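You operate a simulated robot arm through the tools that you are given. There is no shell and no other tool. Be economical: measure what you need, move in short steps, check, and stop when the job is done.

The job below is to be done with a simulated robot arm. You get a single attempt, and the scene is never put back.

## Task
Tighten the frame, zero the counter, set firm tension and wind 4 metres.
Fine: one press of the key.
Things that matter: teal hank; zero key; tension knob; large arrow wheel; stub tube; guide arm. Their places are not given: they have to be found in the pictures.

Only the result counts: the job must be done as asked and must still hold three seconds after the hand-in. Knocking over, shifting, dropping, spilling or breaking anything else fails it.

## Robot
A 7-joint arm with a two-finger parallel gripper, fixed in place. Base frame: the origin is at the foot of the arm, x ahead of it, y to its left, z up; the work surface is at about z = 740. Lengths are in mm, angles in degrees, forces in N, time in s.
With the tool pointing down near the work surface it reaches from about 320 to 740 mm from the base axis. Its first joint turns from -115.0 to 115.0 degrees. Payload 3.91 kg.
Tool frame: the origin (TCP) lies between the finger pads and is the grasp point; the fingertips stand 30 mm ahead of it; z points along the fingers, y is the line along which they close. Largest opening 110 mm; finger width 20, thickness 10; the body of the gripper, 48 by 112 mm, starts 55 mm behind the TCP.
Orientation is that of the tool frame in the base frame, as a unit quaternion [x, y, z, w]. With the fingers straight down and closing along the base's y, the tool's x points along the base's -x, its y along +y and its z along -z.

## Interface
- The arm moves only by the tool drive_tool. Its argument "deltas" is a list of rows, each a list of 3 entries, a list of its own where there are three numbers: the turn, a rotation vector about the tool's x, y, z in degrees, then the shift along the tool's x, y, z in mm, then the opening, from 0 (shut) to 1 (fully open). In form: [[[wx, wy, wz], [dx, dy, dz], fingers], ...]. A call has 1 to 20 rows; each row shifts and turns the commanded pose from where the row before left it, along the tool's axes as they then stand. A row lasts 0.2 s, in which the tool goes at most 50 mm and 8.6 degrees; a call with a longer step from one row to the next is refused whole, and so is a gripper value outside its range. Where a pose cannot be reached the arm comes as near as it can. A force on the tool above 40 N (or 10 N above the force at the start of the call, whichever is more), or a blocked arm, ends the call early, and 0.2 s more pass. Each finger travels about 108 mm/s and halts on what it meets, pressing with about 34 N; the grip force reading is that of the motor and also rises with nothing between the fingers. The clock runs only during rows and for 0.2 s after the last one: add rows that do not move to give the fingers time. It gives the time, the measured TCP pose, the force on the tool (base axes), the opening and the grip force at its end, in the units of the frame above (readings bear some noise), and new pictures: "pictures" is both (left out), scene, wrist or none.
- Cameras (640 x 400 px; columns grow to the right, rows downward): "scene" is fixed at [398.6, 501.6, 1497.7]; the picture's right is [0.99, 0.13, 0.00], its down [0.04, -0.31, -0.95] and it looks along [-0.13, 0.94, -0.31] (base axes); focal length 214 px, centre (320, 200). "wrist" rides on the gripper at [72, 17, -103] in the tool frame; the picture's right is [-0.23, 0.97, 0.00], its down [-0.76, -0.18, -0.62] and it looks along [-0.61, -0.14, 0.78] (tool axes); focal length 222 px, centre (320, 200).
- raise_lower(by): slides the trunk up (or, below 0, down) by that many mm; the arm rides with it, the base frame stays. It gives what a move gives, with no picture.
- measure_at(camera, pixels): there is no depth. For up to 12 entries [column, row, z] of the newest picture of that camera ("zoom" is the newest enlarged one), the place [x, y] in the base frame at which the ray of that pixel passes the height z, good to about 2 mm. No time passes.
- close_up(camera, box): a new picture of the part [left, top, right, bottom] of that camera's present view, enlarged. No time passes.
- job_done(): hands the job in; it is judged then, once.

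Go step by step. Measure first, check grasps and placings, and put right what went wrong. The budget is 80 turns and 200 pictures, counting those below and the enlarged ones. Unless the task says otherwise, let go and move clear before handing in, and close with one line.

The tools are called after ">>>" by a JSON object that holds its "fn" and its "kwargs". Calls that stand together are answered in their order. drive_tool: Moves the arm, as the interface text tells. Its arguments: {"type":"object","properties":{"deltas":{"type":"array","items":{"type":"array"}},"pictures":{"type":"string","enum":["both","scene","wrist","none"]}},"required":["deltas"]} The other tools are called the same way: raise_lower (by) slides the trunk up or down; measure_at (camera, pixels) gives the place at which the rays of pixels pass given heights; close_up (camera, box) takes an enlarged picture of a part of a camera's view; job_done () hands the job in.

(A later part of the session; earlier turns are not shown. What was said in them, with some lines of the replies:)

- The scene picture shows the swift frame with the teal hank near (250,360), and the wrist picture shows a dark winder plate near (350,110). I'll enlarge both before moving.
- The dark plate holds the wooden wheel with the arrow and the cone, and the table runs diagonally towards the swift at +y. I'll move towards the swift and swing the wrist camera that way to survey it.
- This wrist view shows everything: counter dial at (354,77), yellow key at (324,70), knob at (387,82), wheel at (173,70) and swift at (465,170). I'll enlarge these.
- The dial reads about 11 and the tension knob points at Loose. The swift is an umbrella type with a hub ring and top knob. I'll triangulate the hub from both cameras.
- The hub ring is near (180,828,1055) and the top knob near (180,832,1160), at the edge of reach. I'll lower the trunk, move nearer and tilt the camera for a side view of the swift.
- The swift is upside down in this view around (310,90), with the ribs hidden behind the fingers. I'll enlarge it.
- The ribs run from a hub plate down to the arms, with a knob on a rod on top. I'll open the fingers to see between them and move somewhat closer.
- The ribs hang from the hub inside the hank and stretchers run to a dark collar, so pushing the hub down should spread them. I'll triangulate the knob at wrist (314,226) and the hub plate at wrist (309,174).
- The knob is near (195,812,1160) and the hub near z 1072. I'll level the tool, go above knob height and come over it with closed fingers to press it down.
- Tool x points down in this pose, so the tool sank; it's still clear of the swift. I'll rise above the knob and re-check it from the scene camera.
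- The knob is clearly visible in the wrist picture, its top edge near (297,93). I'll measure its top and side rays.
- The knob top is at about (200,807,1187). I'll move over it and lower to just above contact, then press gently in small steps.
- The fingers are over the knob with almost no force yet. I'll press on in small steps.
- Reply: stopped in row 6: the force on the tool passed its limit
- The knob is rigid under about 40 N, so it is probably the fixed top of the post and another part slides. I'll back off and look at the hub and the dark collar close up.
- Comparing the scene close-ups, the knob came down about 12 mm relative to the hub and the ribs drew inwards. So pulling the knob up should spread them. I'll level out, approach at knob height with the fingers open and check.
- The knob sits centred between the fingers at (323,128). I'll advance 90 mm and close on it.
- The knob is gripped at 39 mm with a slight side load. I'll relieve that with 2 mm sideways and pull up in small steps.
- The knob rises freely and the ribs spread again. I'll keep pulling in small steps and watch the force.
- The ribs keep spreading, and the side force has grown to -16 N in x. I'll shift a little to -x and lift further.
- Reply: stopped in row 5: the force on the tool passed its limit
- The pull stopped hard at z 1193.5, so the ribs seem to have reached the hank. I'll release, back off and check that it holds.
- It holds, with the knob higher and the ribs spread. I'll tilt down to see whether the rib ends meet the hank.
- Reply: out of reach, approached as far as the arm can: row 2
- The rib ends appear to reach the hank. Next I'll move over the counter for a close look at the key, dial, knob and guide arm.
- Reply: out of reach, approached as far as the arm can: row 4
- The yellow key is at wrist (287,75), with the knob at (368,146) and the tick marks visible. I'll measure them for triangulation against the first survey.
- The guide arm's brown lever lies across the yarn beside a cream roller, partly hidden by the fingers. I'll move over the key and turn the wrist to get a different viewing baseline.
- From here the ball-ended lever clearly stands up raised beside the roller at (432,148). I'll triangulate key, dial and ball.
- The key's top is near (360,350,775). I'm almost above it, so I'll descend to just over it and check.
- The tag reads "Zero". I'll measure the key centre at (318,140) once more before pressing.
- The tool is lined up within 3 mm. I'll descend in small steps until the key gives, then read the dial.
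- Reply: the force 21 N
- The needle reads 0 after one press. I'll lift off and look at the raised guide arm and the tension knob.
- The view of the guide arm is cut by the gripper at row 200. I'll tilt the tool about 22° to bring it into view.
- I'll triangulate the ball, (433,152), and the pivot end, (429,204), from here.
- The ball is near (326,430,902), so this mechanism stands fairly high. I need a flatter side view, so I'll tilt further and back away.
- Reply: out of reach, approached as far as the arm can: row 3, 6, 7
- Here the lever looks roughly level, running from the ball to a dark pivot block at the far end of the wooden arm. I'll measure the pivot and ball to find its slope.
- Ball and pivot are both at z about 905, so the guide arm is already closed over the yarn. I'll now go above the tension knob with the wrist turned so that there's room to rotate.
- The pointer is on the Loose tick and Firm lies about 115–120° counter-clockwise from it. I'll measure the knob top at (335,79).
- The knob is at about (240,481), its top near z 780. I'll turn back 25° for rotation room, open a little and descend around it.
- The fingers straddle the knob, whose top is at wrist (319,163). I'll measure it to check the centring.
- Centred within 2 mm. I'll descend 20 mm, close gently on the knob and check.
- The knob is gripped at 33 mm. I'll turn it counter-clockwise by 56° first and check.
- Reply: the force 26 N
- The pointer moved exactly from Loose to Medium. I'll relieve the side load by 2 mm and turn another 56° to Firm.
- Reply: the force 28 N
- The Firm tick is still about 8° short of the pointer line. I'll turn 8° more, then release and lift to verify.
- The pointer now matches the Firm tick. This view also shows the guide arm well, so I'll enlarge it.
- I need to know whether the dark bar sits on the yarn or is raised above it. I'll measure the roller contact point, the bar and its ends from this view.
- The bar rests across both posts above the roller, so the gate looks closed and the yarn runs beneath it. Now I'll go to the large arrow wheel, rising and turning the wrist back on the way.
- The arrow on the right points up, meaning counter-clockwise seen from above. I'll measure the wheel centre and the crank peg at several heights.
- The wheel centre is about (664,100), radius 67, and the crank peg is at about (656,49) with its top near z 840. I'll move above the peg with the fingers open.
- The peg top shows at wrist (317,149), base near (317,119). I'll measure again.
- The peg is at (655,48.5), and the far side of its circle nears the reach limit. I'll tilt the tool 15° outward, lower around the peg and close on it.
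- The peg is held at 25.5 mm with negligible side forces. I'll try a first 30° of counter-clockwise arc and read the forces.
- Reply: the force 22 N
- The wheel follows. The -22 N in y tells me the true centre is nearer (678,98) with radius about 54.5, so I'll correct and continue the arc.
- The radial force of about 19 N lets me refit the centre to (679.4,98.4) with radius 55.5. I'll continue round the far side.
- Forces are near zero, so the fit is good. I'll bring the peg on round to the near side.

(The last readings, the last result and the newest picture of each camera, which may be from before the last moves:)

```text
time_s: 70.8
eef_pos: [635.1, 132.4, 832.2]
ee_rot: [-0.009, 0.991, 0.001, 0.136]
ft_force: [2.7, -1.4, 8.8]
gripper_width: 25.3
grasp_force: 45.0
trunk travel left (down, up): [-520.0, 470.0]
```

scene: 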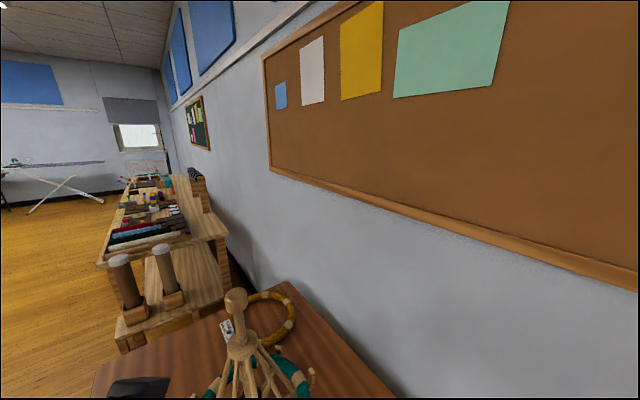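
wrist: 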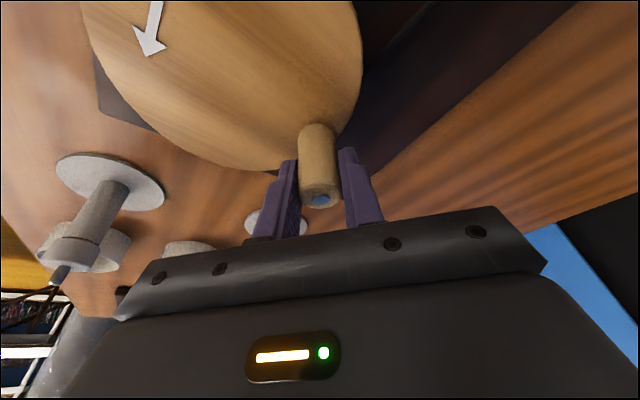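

Still following well. I'll finish the first turn, then release and lift so that I can read the counter.

>>> {"fn": "drive_tool", "kwargs": {"deltas": [[[0, 0, 0], [5.9, -9.1, -1.6], 0.1], [[0, 0, 0], [4.2, -10.2, -1.1], 0.1], [[0, 0, 0], [2, -10.9, -0.5], 0.1], [[0, 0, 0], [-0.1, -11, 0], 0.1], [[0, 0, 0], [-2.3, -10.9, 0.6], 0.1], [[0, 0, 0], [-4.3, -10.1, 1.1], 0.1], [[0, 0, 0], [-6.1, -9, 1.6], 0.1], [[0, 0, 0], [-7.8, -7.6, 2.1], 0.1], [[0, 0, 0], [-9.1, -5.8, 2.4], 0.1], [[0, 0, 0], [0, 0, 0], 0.1], [[0, 0, 0], [0, 0, 0], 0.3], [[0, 0, 0], [0, 0, 0], 0.5], [[0, 0, 0], [-11.7, 0, -43.5], 0.5], [[0, 0, 0], [-11.7, 0, -43.5], 0.5], [[0, 0, 0], [-11.7, 0, -43.5], 0.5], [[0, 7.5, 0], [0, 0, 0], 0.5], [[0, 7.5, 0], [0, 0, 0], 0.5]], "pictures": "wrist"}}

```text
time_s: 74.3
eef_pos: [655.0, 49.4, 965.6]
ee_rot: [-0.008, 1.0, 0.0, 0.004]
ft_force: [0.5, 0.0, -0.7]
gripper_width: 55.1
grasp_force: 0.1
trunk travel left (down, up): [-520.0, 470.0]
```

wrist: 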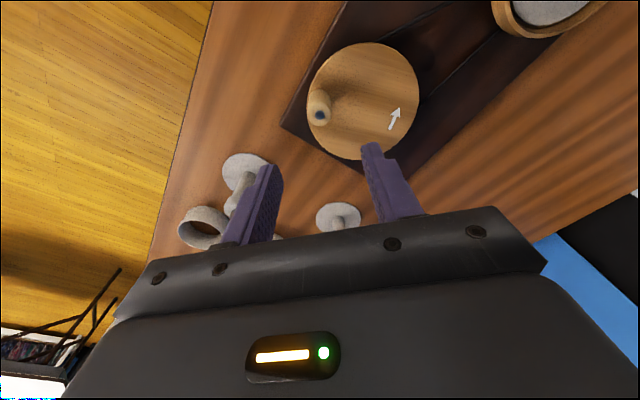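

One full turn is done and the peg is back where it started. I'll move over to read the counter.

>>> {"fn": "drive_tool", "kwargs": {"deltas": [[[0, 0, 0], [31.5, 32.5, -8], 0.5], [[0, 0, 0], [31.5, 32.5, -8], 0.5], [[0, 0, 0], [31.5, 32.5, -8], 0.5], [[0, 0, 0], [31.5, 32.5, -8], 0.5], [[0, 0, 0], [31.5, 32.5, -8], 0.5], [[0, 0, 0], [31.5, 32.5, 0], 0.5], [[0, 0, 0], [31.5, 32.5, 0], 0.5], [[0, 0, 0], [31.5, 32.5, 0], 0.5], [[0, 0, 0], [31.5, 32.5, 0], 0.5], [[0, 0, 0], [0, 0, 0], 0.5]], "pictures": "wrist"}}

>>> {"fn": "close_up", "kwargs": {"camera": "wrist", "box": [270, 0, 450, 120]}}

```text
time_s: 76.5
eef_pos: [365.3, 335.7, 1003.9]
ee_rot: [-0.009, 1.0, 0.0, 0.004]
ft_force: [-0.1, 1.0, -0.2]
gripper_width: 54.9
grasp_force: 0.1
trunk travel left (down, up): [-520.0, 470.0]
```

wrist: 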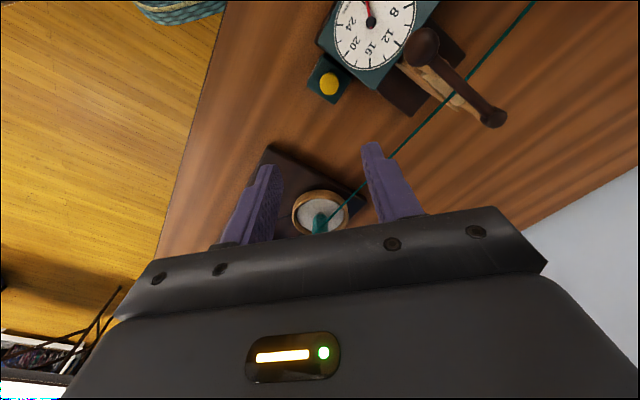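

```text
3.33 times, centred on (360, 60) of wrist
```

zoom: 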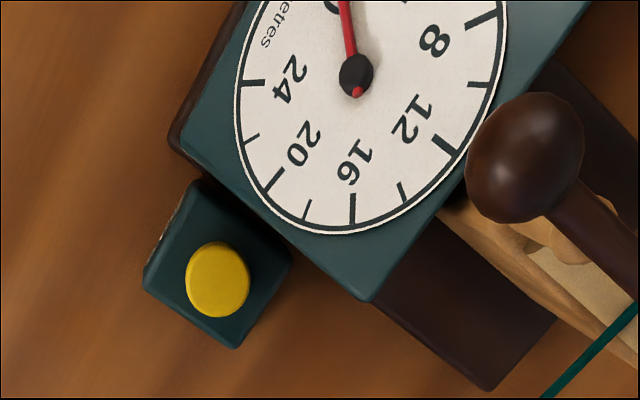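

Yarn is now winding onto the tube at (320,222), but the dial is cut off at the top edge. I'll back up 55 mm to see it.

>>> {"fn": "drive_tool", "kwargs": {"deltas": [[[0, 0, 0], [45, 0, 0], 0.5], [[0, 0, 0], [15, 10, 0], 0.5], [[0, 0, 0], [0, 0, 0], 0.5]], "pictures": "wrist"}}

>>> {"fn": "close_up", "kwargs": {"camera": "wrist", "box": [290, 0, 430, 120]}}

>>> {"fn": "close_up", "kwargs": {"camera": "wrist", "box": [340, 60, 540, 200]}}

```text
time_s: 77.3
eef_pos: [304.8, 345.9, 1004.4]
ee_rot: [-0.008, 1.0, -0.001, 0.004]
ft_force: [1.3, -0.1, -1.2]
gripper_width: 54.7
grasp_force: 0.1
trunk travel left (down, up): [-520.0, 470.0]
```

wrist: 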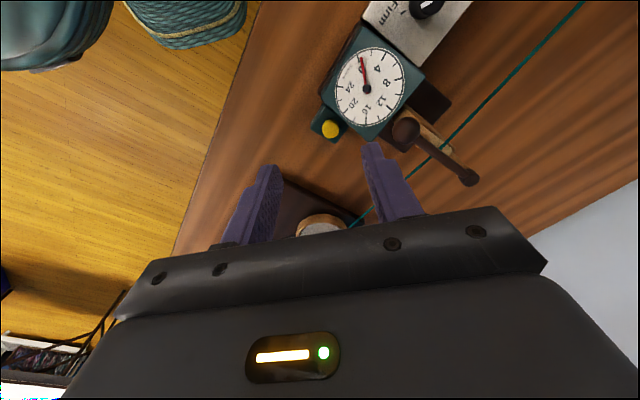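

```text
3.33 times, centred on (360, 60) of wrist
```

zoom: 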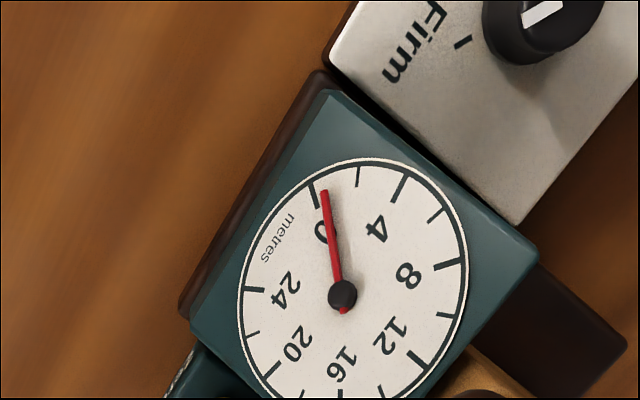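

```text
2.86 times, centred on (440, 130) of wrist
```

zoom: 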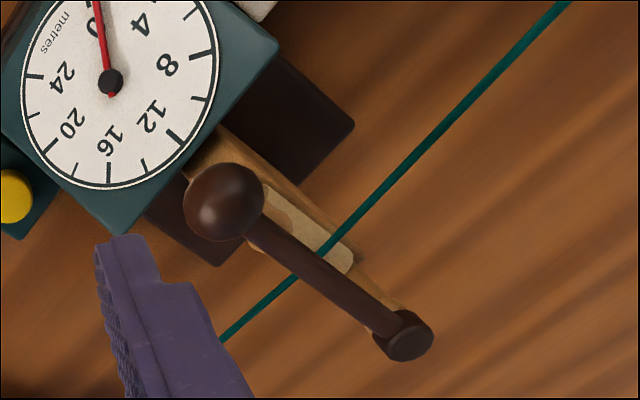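

The needle reads about 0.5 m after one turn, so about eight turns are needed. I'll return above the peg.

>>> {"fn": "drive_tool", "kwargs": {"deltas": [[[0, 0, 0], [-34.5, -30.3, 0], 0.5], [[0, 0, 0], [-34.5, -30.3, 0], 0.5], [[0, 0, 0], [-34.5, -30.3, 0], 0.5], [[0, 0, 0], [-34.5, -30.3, 0], 0.5], [[0, 0, 0], [-34.5, -30.3, 0], 0.5], [[0, 0, 0], [-34.5, -30.3, 0], 0.5], [[0, 0, 0], [-34.5, -30.3, 0], 0.5], [[0, 0, 0], [-34.5, -30.3, 0], 0.5], [[0, 0, 0], [-34.5, -30.3, 0], 0.5], [[0, 0, 0], [-34.5, -30.3, 0], 0.5], [[0, -7.5, 0], [0, 0, 0], 0.5], [[0, -7.5, 0], [0, 0, 0], 0.5], [[0, 0, 0], [11.2, 0, 41.8], 0.5], [[0, 0, 0], [11.2, 0, 41.8], 0.5], [[0, 0, 0], [11.2, 0, 41.8], 0.5], [[0, 0, 0], [0, 0, 0], 0.5]], "pictures": "wrist"}}

```text
time_s: 80.8
eef_pos: [655.6, 48.3, 875.2]
ee_rot: [-0.008, 0.991, 0.001, 0.135]
ft_force: [0.5, 0.6, -0.3]
gripper_width: 55.0
grasp_force: 0.1
trunk travel left (down, up): [-520.0, 470.0]
```

wrist: 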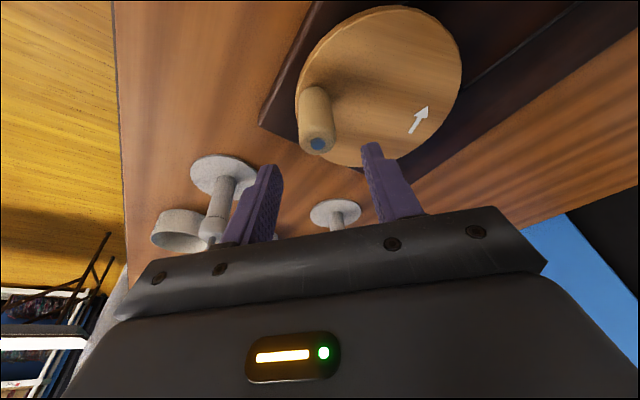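

I'm right over the peg. I'll lower, grip, and drive one full turn in 20° steps.

>>> {"fn": "drive_tool", "kwargs": {"deltas": [[[0, 0, 0], [5.7, 0.5, 21.3], 0.5], [[0, 0, 0], [5.7, 0, 21.3], 0.5], [[0, 0, 0], [0, 0, 0], 0.35], [[0, 0, 0], [0, 0, 0], 0.2], [[0, 0, 0], [0, 0, 0], 0.1], [[0, 0, 0], [0, 0, 0], 0.1]], "pictures": "none"}}

>>> {"fn": "drive_tool", "kwargs": {"deltas": [[[0, 0, 0], [-17.8, -5.3, 4.8], 0.1], [[0, 0, 0], [-18.5, 1.3, 5.0], 0.1], [[0, 0, 0], [-16.9, 7.8, 4.5], 0.1], [[0, 0, 0], [-13.3, 13.3, 3.6], 0.1], [[0, 0, 0], [-8.1, 17.2, 2.2], 0.1], [[0, 0, 0], [-2, 19.1, 0.5], 0.1], [[0, 0, 0], [4.4, 18.6, -1.2], 0.1], [[0, 0, 0], [10.3, 15.9, -2.8], 0.1], [[0, 0, 0], [15, 11.3, -4], 0.1], [[0, 0, 0], [17.8, 5.3, -4.8], 0.1], [[0, 0, 0], [18.5, -1.3, -5], 0.1], [[0, 0, 0], [16.9, -7.8, -4.5], 0.1], [[0, 0, 0], [13.3, -13.3, -3.6], 0.1], [[0, 0, 0], [8.1, -17.2, -2.2], 0.1], [[0, 0, 0], [2, -19.1, -0.5], 0.1], [[0, 0, 0], [-4.4, -18.6, 1.2], 0.1], [[0, 0, 0], [-10.3, -15.9, 2.8], 0.1], [[0, 0, 0], [-15, -11.3, 4], 0.1], [[0, 0, 0], [0, 0, 0], 0.1]], "pictures": "wrist"}}

```text
time_s: 82.2
eef_pos: [656.4, 50.0, 833.5]
ee_rot: [-0.009, 0.991, 0.001, 0.135]
ft_force: [0.7, -0.4, -0.3]
gripper_width: 25.1
grasp_force: 44.6
trunk travel left (down, up): [-520.0, 470.0]
```

```text
time_s: 86.2
eef_pos: [655.8, 50.0, 832.3]
ee_rot: [-0.009, 0.991, 0.001, 0.135]
ft_force: [0.4, 2.3, 7.1]
gripper_width: 25.6
grasp_force: 44.7
trunk travel left (down, up): [-520.0, 470.0]
```

wrist: 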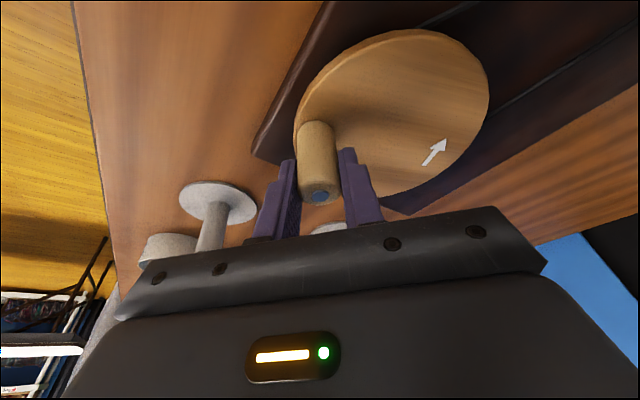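

The full turn was clean. I'll do two more.

>>> {"fn": "drive_tool", "kwargs": {"deltas": [[[0, 0, 0], [-17.8, -5.3, 4.8], 0.1], [[0, 0, 0], [-18.5, 1.3, 5.0], 0.1], [[0, 0, 0], [-16.9, 7.8, 4.5], 0.1], [[0, 0, 0], [-13.3, 13.3, 3.6], 0.1], [[0, 0, 0], [-8.1, 17.2, 2.2], 0.1], [[0, 0, 0], [-2, 19.1, 0.5], 0.1], [[0, 0, 0], [4.4, 18.6, -1.2], 0.1], [[0, 0, 0], [10.3, 15.9, -2.8], 0.1], [[0, 0, 0], [15, 11.3, -4], 0.1], [[0, 0, 0], [17.8, 5.3, -4.8], 0.1], [[0, 0, 0], [18.5, -1.3, -5], 0.1], [[0, 0, 0], [16.9, -7.8, -4.5], 0.1], [[0, 0, 0], [13.3, -13.3, -3.6], 0.1], [[0, 0, 0], [8.1, -17.2, -2.2], 0.1], [[0, 0, 0], [2, -19.1, -0.5], 0.1], [[0, 0, 0], [-4.4, -18.6, 1.2], 0.1], [[0, 0, 0], [-10.3, -15.9, 2.8], 0.1], [[0, 0, 0], [-15, -11.3, 4], 0.1], [[0, 0, 0], [0, 0, 0], 0.1]], "pictures": "none"}}

>>> {"fn": "drive_tool", "kwargs": {"deltas": [[[0, 0, 0], [-17.8, -5.3, 4.8], 0.1], [[0, 0, 0], [-18.5, 1.3, 5.0], 0.1], [[0, 0, 0], [-16.9, 7.8, 4.5], 0.1], [[0, 0, 0], [-13.3, 13.3, 3.6], 0.1], [[0, 0, 0], [-8.1, 17.2, 2.2], 0.1], [[0, 0, 0], [-2, 19.1, 0.5], 0.1], [[0, 0, 0], [4.4, 18.6, -1.2], 0.1], [[0, 0, 0], [10.3, 15.9, -2.8], 0.1], [[0, 0, 0], [15, 11.3, -4], 0.1], [[0, 0, 0], [17.8, 5.3, -4.8], 0.1], [[0, 0, 0], [18.5, -1.3, -5], 0.1], [[0, 0, 0], [16.9, -7.8, -4.5], 0.1], [[0, 0, 0], [13.3, -13.3, -3.6], 0.1], [[0, 0, 0], [8.1, -17.2, -2.2], 0.1], [[0, 0, 0], [2, -19.1, -0.5], 0.1], [[0, 0, 0], [-4.4, -18.6, 1.2], 0.1], [[0, 0, 0], [-10.3, -15.9, 2.8], 0.1], [[0, 0, 0], [-15, -11.3, 4], 0.1], [[0, 0, 0], [0, 0, 0], 0.1]], "pictures": "wrist"}}

```text
time_s: 90.2
eef_pos: [656.6, 49.4, 832.6]
ee_rot: [-0.009, 0.991, 0.001, 0.135]
ft_force: [0.7, 3.1, 9.9]
gripper_width: 25.1
grasp_force: 44.8
trunk travel left (down, up): [-520.0, 470.0]
```

```text
time_s: 94.2
eef_pos: [655.4, 49.9, 832.9]
ee_rot: [-0.009, 0.991, 0.001, 0.135]
ft_force: [0.5, 0.9, 7.5]
gripper_width: 25.2
grasp_force: 45.0
trunk travel left (down, up): [-520.0, 470.0]
```

wrist: 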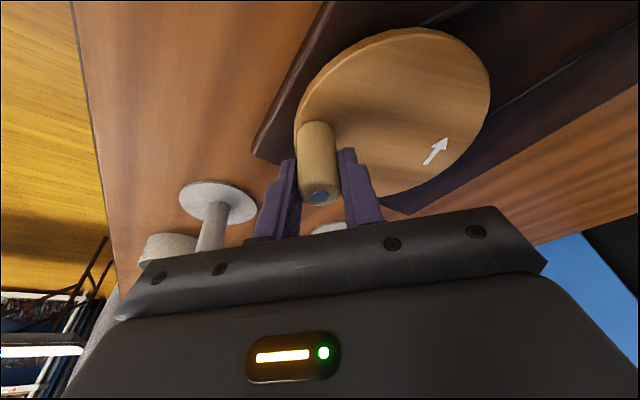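

Four turns are done. Two more, then I'll release and lift to read the counter.

>>> {"fn": "drive_tool", "kwargs": {"deltas": [[[0, 0, 0], [-17.8, -5.3, 4.8], 0.1], [[0, 0, 0], [-18.5, 1.3, 5.0], 0.1], [[0, 0, 0], [-16.9, 7.8, 4.5], 0.1], [[0, 0, 0], [-13.3, 13.3, 3.6], 0.1], [[0, 0, 0], [-8.1, 17.2, 2.2], 0.1], [[0, 0, 0], [-2, 19.1, 0.5], 0.1], [[0, 0, 0], [4.4, 18.6, -1.2], 0.1], [[0, 0, 0], [10.3, 15.9, -2.8], 0.1], [[0, 0, 0], [15, 11.3, -4], 0.1], [[0, 0, 0], [17.8, 5.3, -4.8], 0.1], [[0, 0, 0], [18.5, -1.3, -5], 0.1], [[0, 0, 0], [16.9, -7.8, -4.5], 0.1], [[0, 0, 0], [13.3, -13.3, -3.6], 0.1], [[0, 0, 0], [8.1, -17.2, -2.2], 0.1], [[0, 0, 0], [2, -19.1, -0.5], 0.1], [[0, 0, 0], [-4.4, -18.6, 1.2], 0.1], [[0, 0, 0], [-10.3, -15.9, 2.8], 0.1], [[0, 0, 0], [-15, -11.3, 4], 0.1], [[0, 0, 0], [0, 0, 0], 0.1]], "pictures": "none"}}

>>> {"fn": "drive_tool", "kwargs": {"deltas": [[[0, 0, 0], [-17.8, -5.3, 4.8], 0.1], [[0, 0, 0], [-18.5, 1.3, 5.0], 0.1], [[0, 0, 0], [-16.9, 7.8, 4.5], 0.1], [[0, 0, 0], [-13.3, 13.3, 3.6], 0.1], [[0, 0, 0], [-8.1, 17.2, 2.2], 0.1], [[0, 0, 0], [-2, 19.1, 0.5], 0.1], [[0, 0, 0], [4.4, 18.6, -1.2], 0.1], [[0, 0, 0], [10.3, 15.9, -2.8], 0.1], [[0, 0, 0], [15, 11.3, -4], 0.1], [[0, 0, 0], [17.8, 5.3, -4.8], 0.1], [[0, 0, 0], [18.5, -1.3, -5], 0.1], [[0, 0, 0], [16.9, -7.8, -4.5], 0.1], [[0, 0, 0], [13.3, -13.3, -3.6], 0.1], [[0, 0, 0], [8.1, -17.2, -2.2], 0.1], [[0, 0, 0], [2, -19.1, -0.5], 0.1], [[0, 0, 0], [-4.4, -18.6, 1.2], 0.1], [[0, 0, 0], [-10.3, -15.9, 2.8], 0.1], [[0, 0, 0], [-15, -11.3, 4], 0.1], [[0, 0, 0], [0, 0, 0], 0.1]], "pictures": "none"}}

>>> {"fn": "drive_tool", "kwargs": {"deltas": [[[0, 0, 0], [0, 0, 0], 0.3], [[0, 0, 0], [0, 0, 0], 0.5], [[0, 0, 0], [0, 0, 0], 0.5], [[0, 0, 0], [-11.2, 0, -41.8], 0.5], [[0, 0, 0], [-11.2, 0, -41.8], 0.5], [[0, 0, 0], [-11.2, 0, -41.8], 0.5], [[0, 0, 0], [-11.2, 0, -41.8], 0.5], [[0, 7.5, 0], [0, 0, 0], 0.5], [[0, 7.5, 0], [0, 0, 0], 0.5], [[0, 0, 0], [0, 0, 0], 0.5]], "pictures": "wrist"}}

```text
time_s: 98.2
eef_pos: [655.9, 49.0, 833.5]
ee_rot: [-0.009, 0.991, 0.002, 0.134]
ft_force: [-0.6, 1.3, 5.7]
gripper_width: 25.4
grasp_force: 44.3
trunk travel left (down, up): [-520.0, 470.0]
```

```text
time_s: 102.2
eef_pos: [656.5, 49.3, 832.4]
ee_rot: [-0.009, 0.991, 0.001, 0.135]
ft_force: [-0.7, -1.7, 3.0]
gripper_width: 25.0
grasp_force: 45.3
trunk travel left (down, up): [-520.0, 470.0]
```

```text
time_s: 104.3
eef_pos: [655.5, 50.0, 1005.9]
ee_rot: [-0.009, 1.0, 0.0, 0.003]
ft_force: [-0.3, -0.1, 0.1]
gripper_width: 54.9
grasp_force: 0.0
trunk travel left (down, up): [-520.0, 470.0]
```

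wrist: 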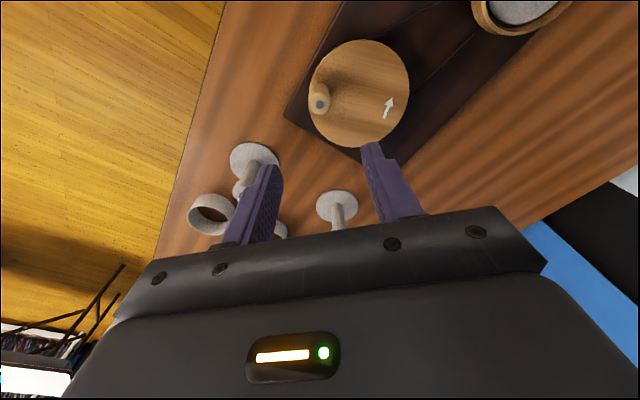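

Six turns are done and the peg is back at its start. I'll move over the counter to read it.

>>> {"fn": "drive_tool", "kwargs": {"deltas": [[[0, 0, 0], [34.5, 30.3, 0], 0.5], [[0, 0, 0], [34.5, 30.3, 0], 0.5], [[0, 0, 0], [34.5, 30.3, 0], 0.5], [[0, 0, 0], [34.5, 30.3, 0], 0.5], [[0, 0, 0], [34.5, 30.3, 0], 0.5], [[0, 0, 0], [34.5, 30.3, 0], 0.5], [[0, 0, 0], [34.5, 30.3, 0], 0.5], [[0, 0, 0], [34.5, 30.3, 0], 0.5], [[0, 0, 0], [34.5, 30.3, 0], 0.5], [[0, 0, 0], [34.5, 30.3, 0], 0.5], [[0, 0, 0], [0, 0, 0], 0.5]], "pictures": "wrist"}}

>>> {"fn": "close_up", "kwargs": {"camera": "wrist", "box": [315, 30, 425, 130]}}

```text
time_s: 106.8
eef_pos: [302.9, 345.4, 1002.8]
ee_rot: [-0.008, 1.0, 0.0, 0.005]
ft_force: [-0.9, 0.4, -0.3]
gripper_width: 55.4
grasp_force: 0.2
trunk travel left (down, up): [-520.0, 470.0]
```

wrist: 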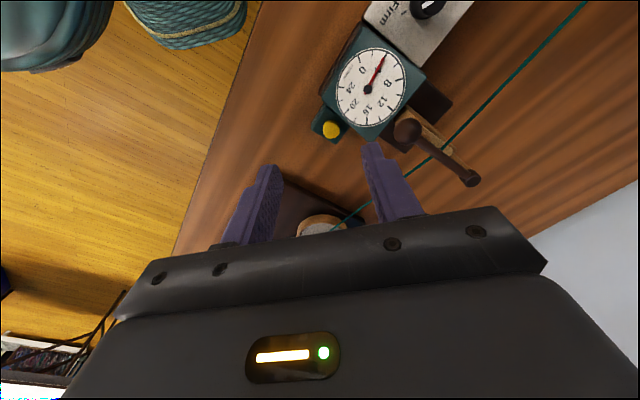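

```text
4.00 times, centred on (370, 80) of wrist
```

zoom: 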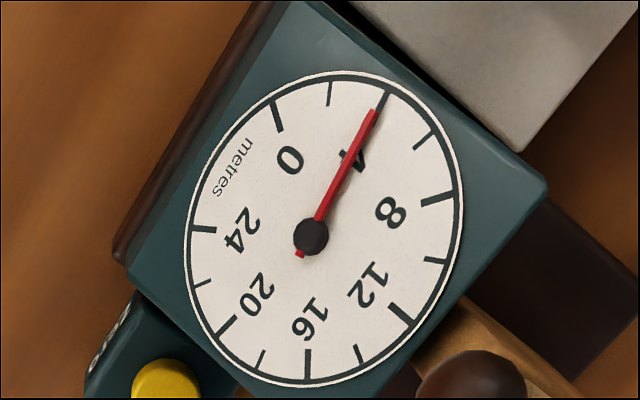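

The needle is practically on the 4 tick after six turns. I'll enlarge further and take a reading from straight above.

>>> {"fn": "close_up", "kwargs": {"camera": "wrist", "box": [345, 48, 405, 98]}}

>>> {"fn": "drive_tool", "kwargs": {"deltas": [[[0, 0, 0], [-18, 45, 0], 0.3], [[0, 0, 0], [0, 0, 30], 0.3], [[0, 0, 0], [0, 0, 0], 0.3]], "pictures": "wrist"}}

>>> {"fn": "close_up", "kwargs": {"camera": "wrist", "box": [270, 0, 370, 80]}}

```text
8.00 times, centred on (375, 73) of wrist
```

zoom: 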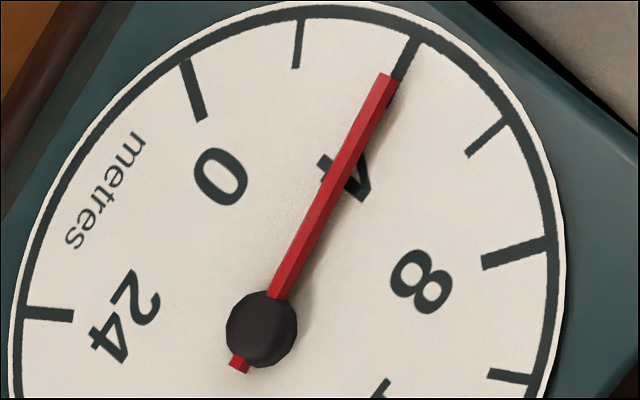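

```text
time_s: 107.5
eef_pos: [323.3, 390.0, 970.5]
ee_rot: [-0.009, 1.0, 0.0, 0.004]
ft_force: [-0.6, 0.2, -0.7]
gripper_width: 33.1
grasp_force: 0.2
trunk travel left (down, up): [-520.0, 470.0]
```

wrist: 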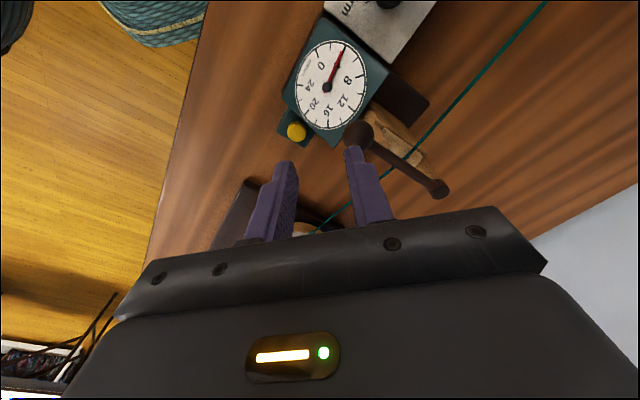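

```text
5.00 times, centred on (320, 40) of wrist
```

zoom: 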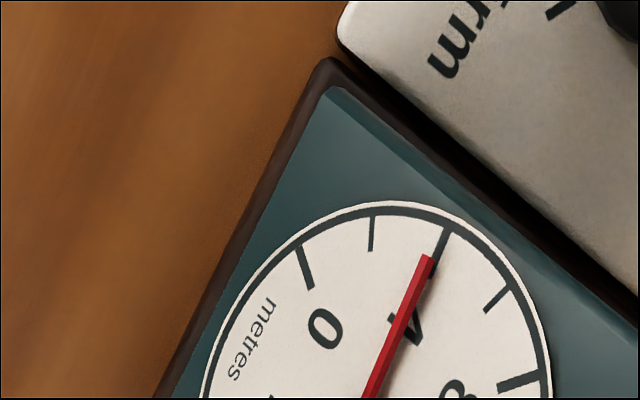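

Both readings put the needle within about 0.1 of 4. I'll take one more view with the dial nearly below the camera to remove the parallax.

>>> {"fn": "drive_tool", "kwargs": {"deltas": [[[0, 0, 0], [-36, 0, -15], 0.3], [[0, 0, 0], [0, 0, 0], 0.3]], "pictures": "wrist"}}

>>> {"fn": "close_up", "kwargs": {"camera": "wrist", "box": [270, 0, 390, 96]}}

```text
time_s: 108.2
eef_pos: [358.2, 391.9, 987.4]
ee_rot: [-0.009, 1.0, 0.0, 0.004]
ft_force: [0.9, 0.9, 0.6]
gripper_width: 33.2
grasp_force: 0.0
trunk travel left (down, up): [-520.0, 470.0]
```

wrist: 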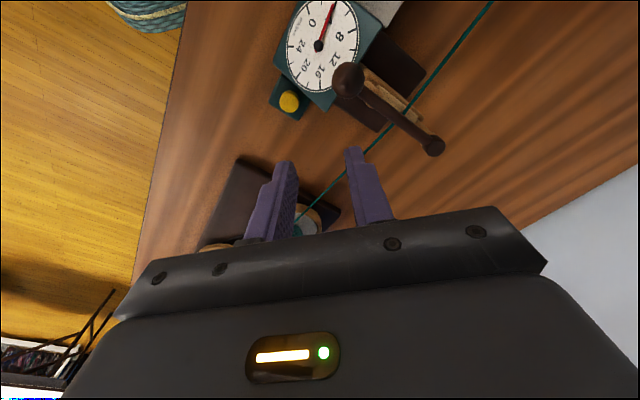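

```text
4.17 times, centred on (330, 48) of wrist
```

zoom: 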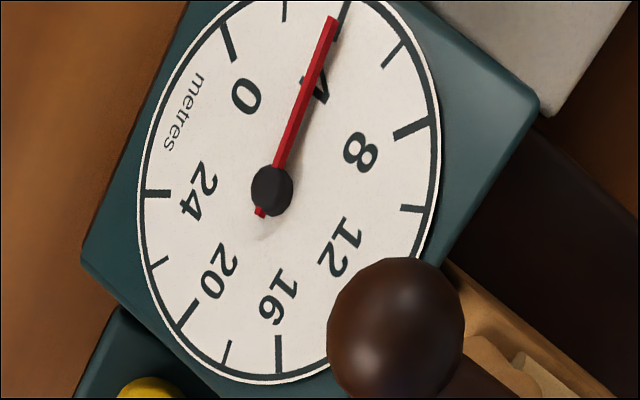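

I'll convert ticks and needle points to base coordinates to compare angles.

>>> {"fn": "measure_at", "kwargs": {"camera": "zoom", "pixels": [[229, 42, 800], [285, 8, 800], [343, 12, 800], [393, 54, 800], [411, 129, 800], [157, 193, 800], [227, 353, 800], [278, 354, 800], [187, 315, 800], [329, 20, 800], [261, 213, 800], [272, 190, 800]]}}

```text
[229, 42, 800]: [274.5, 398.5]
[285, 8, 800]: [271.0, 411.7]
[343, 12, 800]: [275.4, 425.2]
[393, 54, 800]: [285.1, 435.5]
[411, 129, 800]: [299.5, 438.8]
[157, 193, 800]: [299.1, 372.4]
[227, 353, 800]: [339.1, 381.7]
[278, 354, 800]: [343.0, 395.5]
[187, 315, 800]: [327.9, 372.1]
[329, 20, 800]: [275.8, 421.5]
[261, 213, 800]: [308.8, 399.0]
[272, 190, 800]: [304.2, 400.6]
```

The needle angle (34–36°) matches the 4 m tick (34.4°). A last check that the frame is still spread, before handing in.

>>> {"fn": "drive_tool", "kwargs": {"deltas": [[[0, 0, 0], [0, 0, -40], 0.3], [[0, 0, 0], [0, 0, -40], 0.3], [[0, 0, 0], [0, 0, 0], 0.3]], "pictures": "both"}}

>>> {"fn": "close_up", "kwargs": {"camera": "scene", "box": [190, 280, 340, 400]}}

>>> {"fn": "close_up", "kwargs": {"camera": "wrist", "box": [260, 0, 480, 200]}}

```text
time_s: 109.0
eef_pos: [356.1, 393.0, 1067.1]
ee_rot: [-0.009, 1.0, 0.001, 0.004]
ft_force: [-0.7, -0.1, 0.0]
gripper_width: 33.0
grasp_force: 0.0
trunk travel left (down, up): [-520.0, 470.0]
```

scene: 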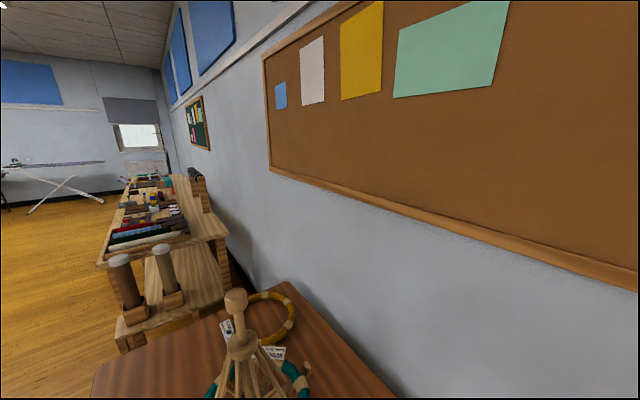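
wrist: 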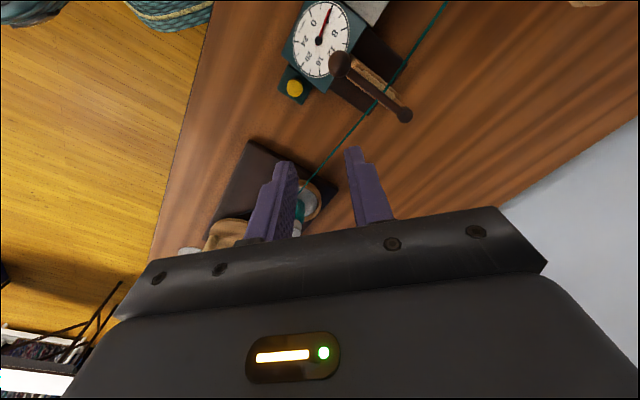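

```text
3.33 times, centred on (265, 340) of scene
```

zoom: 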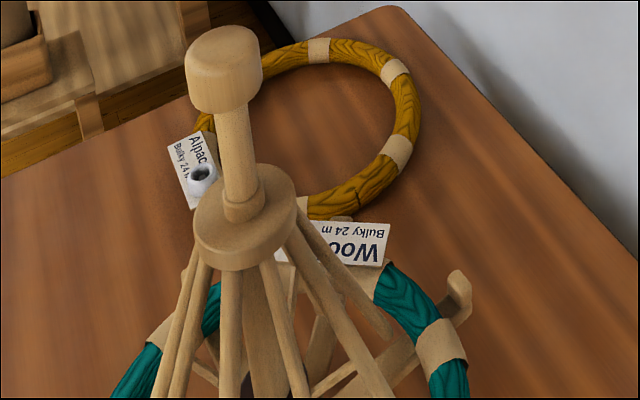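

```text
2.00 times, centred on (370, 100) of wrist
```

zoom: 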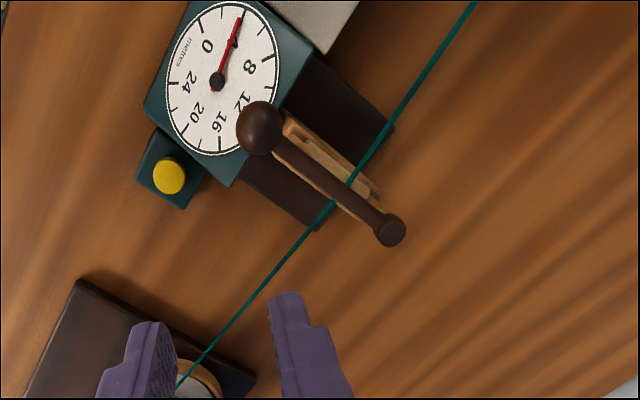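

The frame is still spread and the hank has turned with it. The knob is on Firm, the counter reads 4 and the hand is clear, so I'm handing in.

>>> {"fn": "job_done", "kwargs": {}}

```text
The job is handed in.
```

I tightened the frame, zeroed the counter with one press, set the tension to Firm and wound six wheel turns. The counter reads 4 metres, to within about 0.1 m, and the job is handed in.
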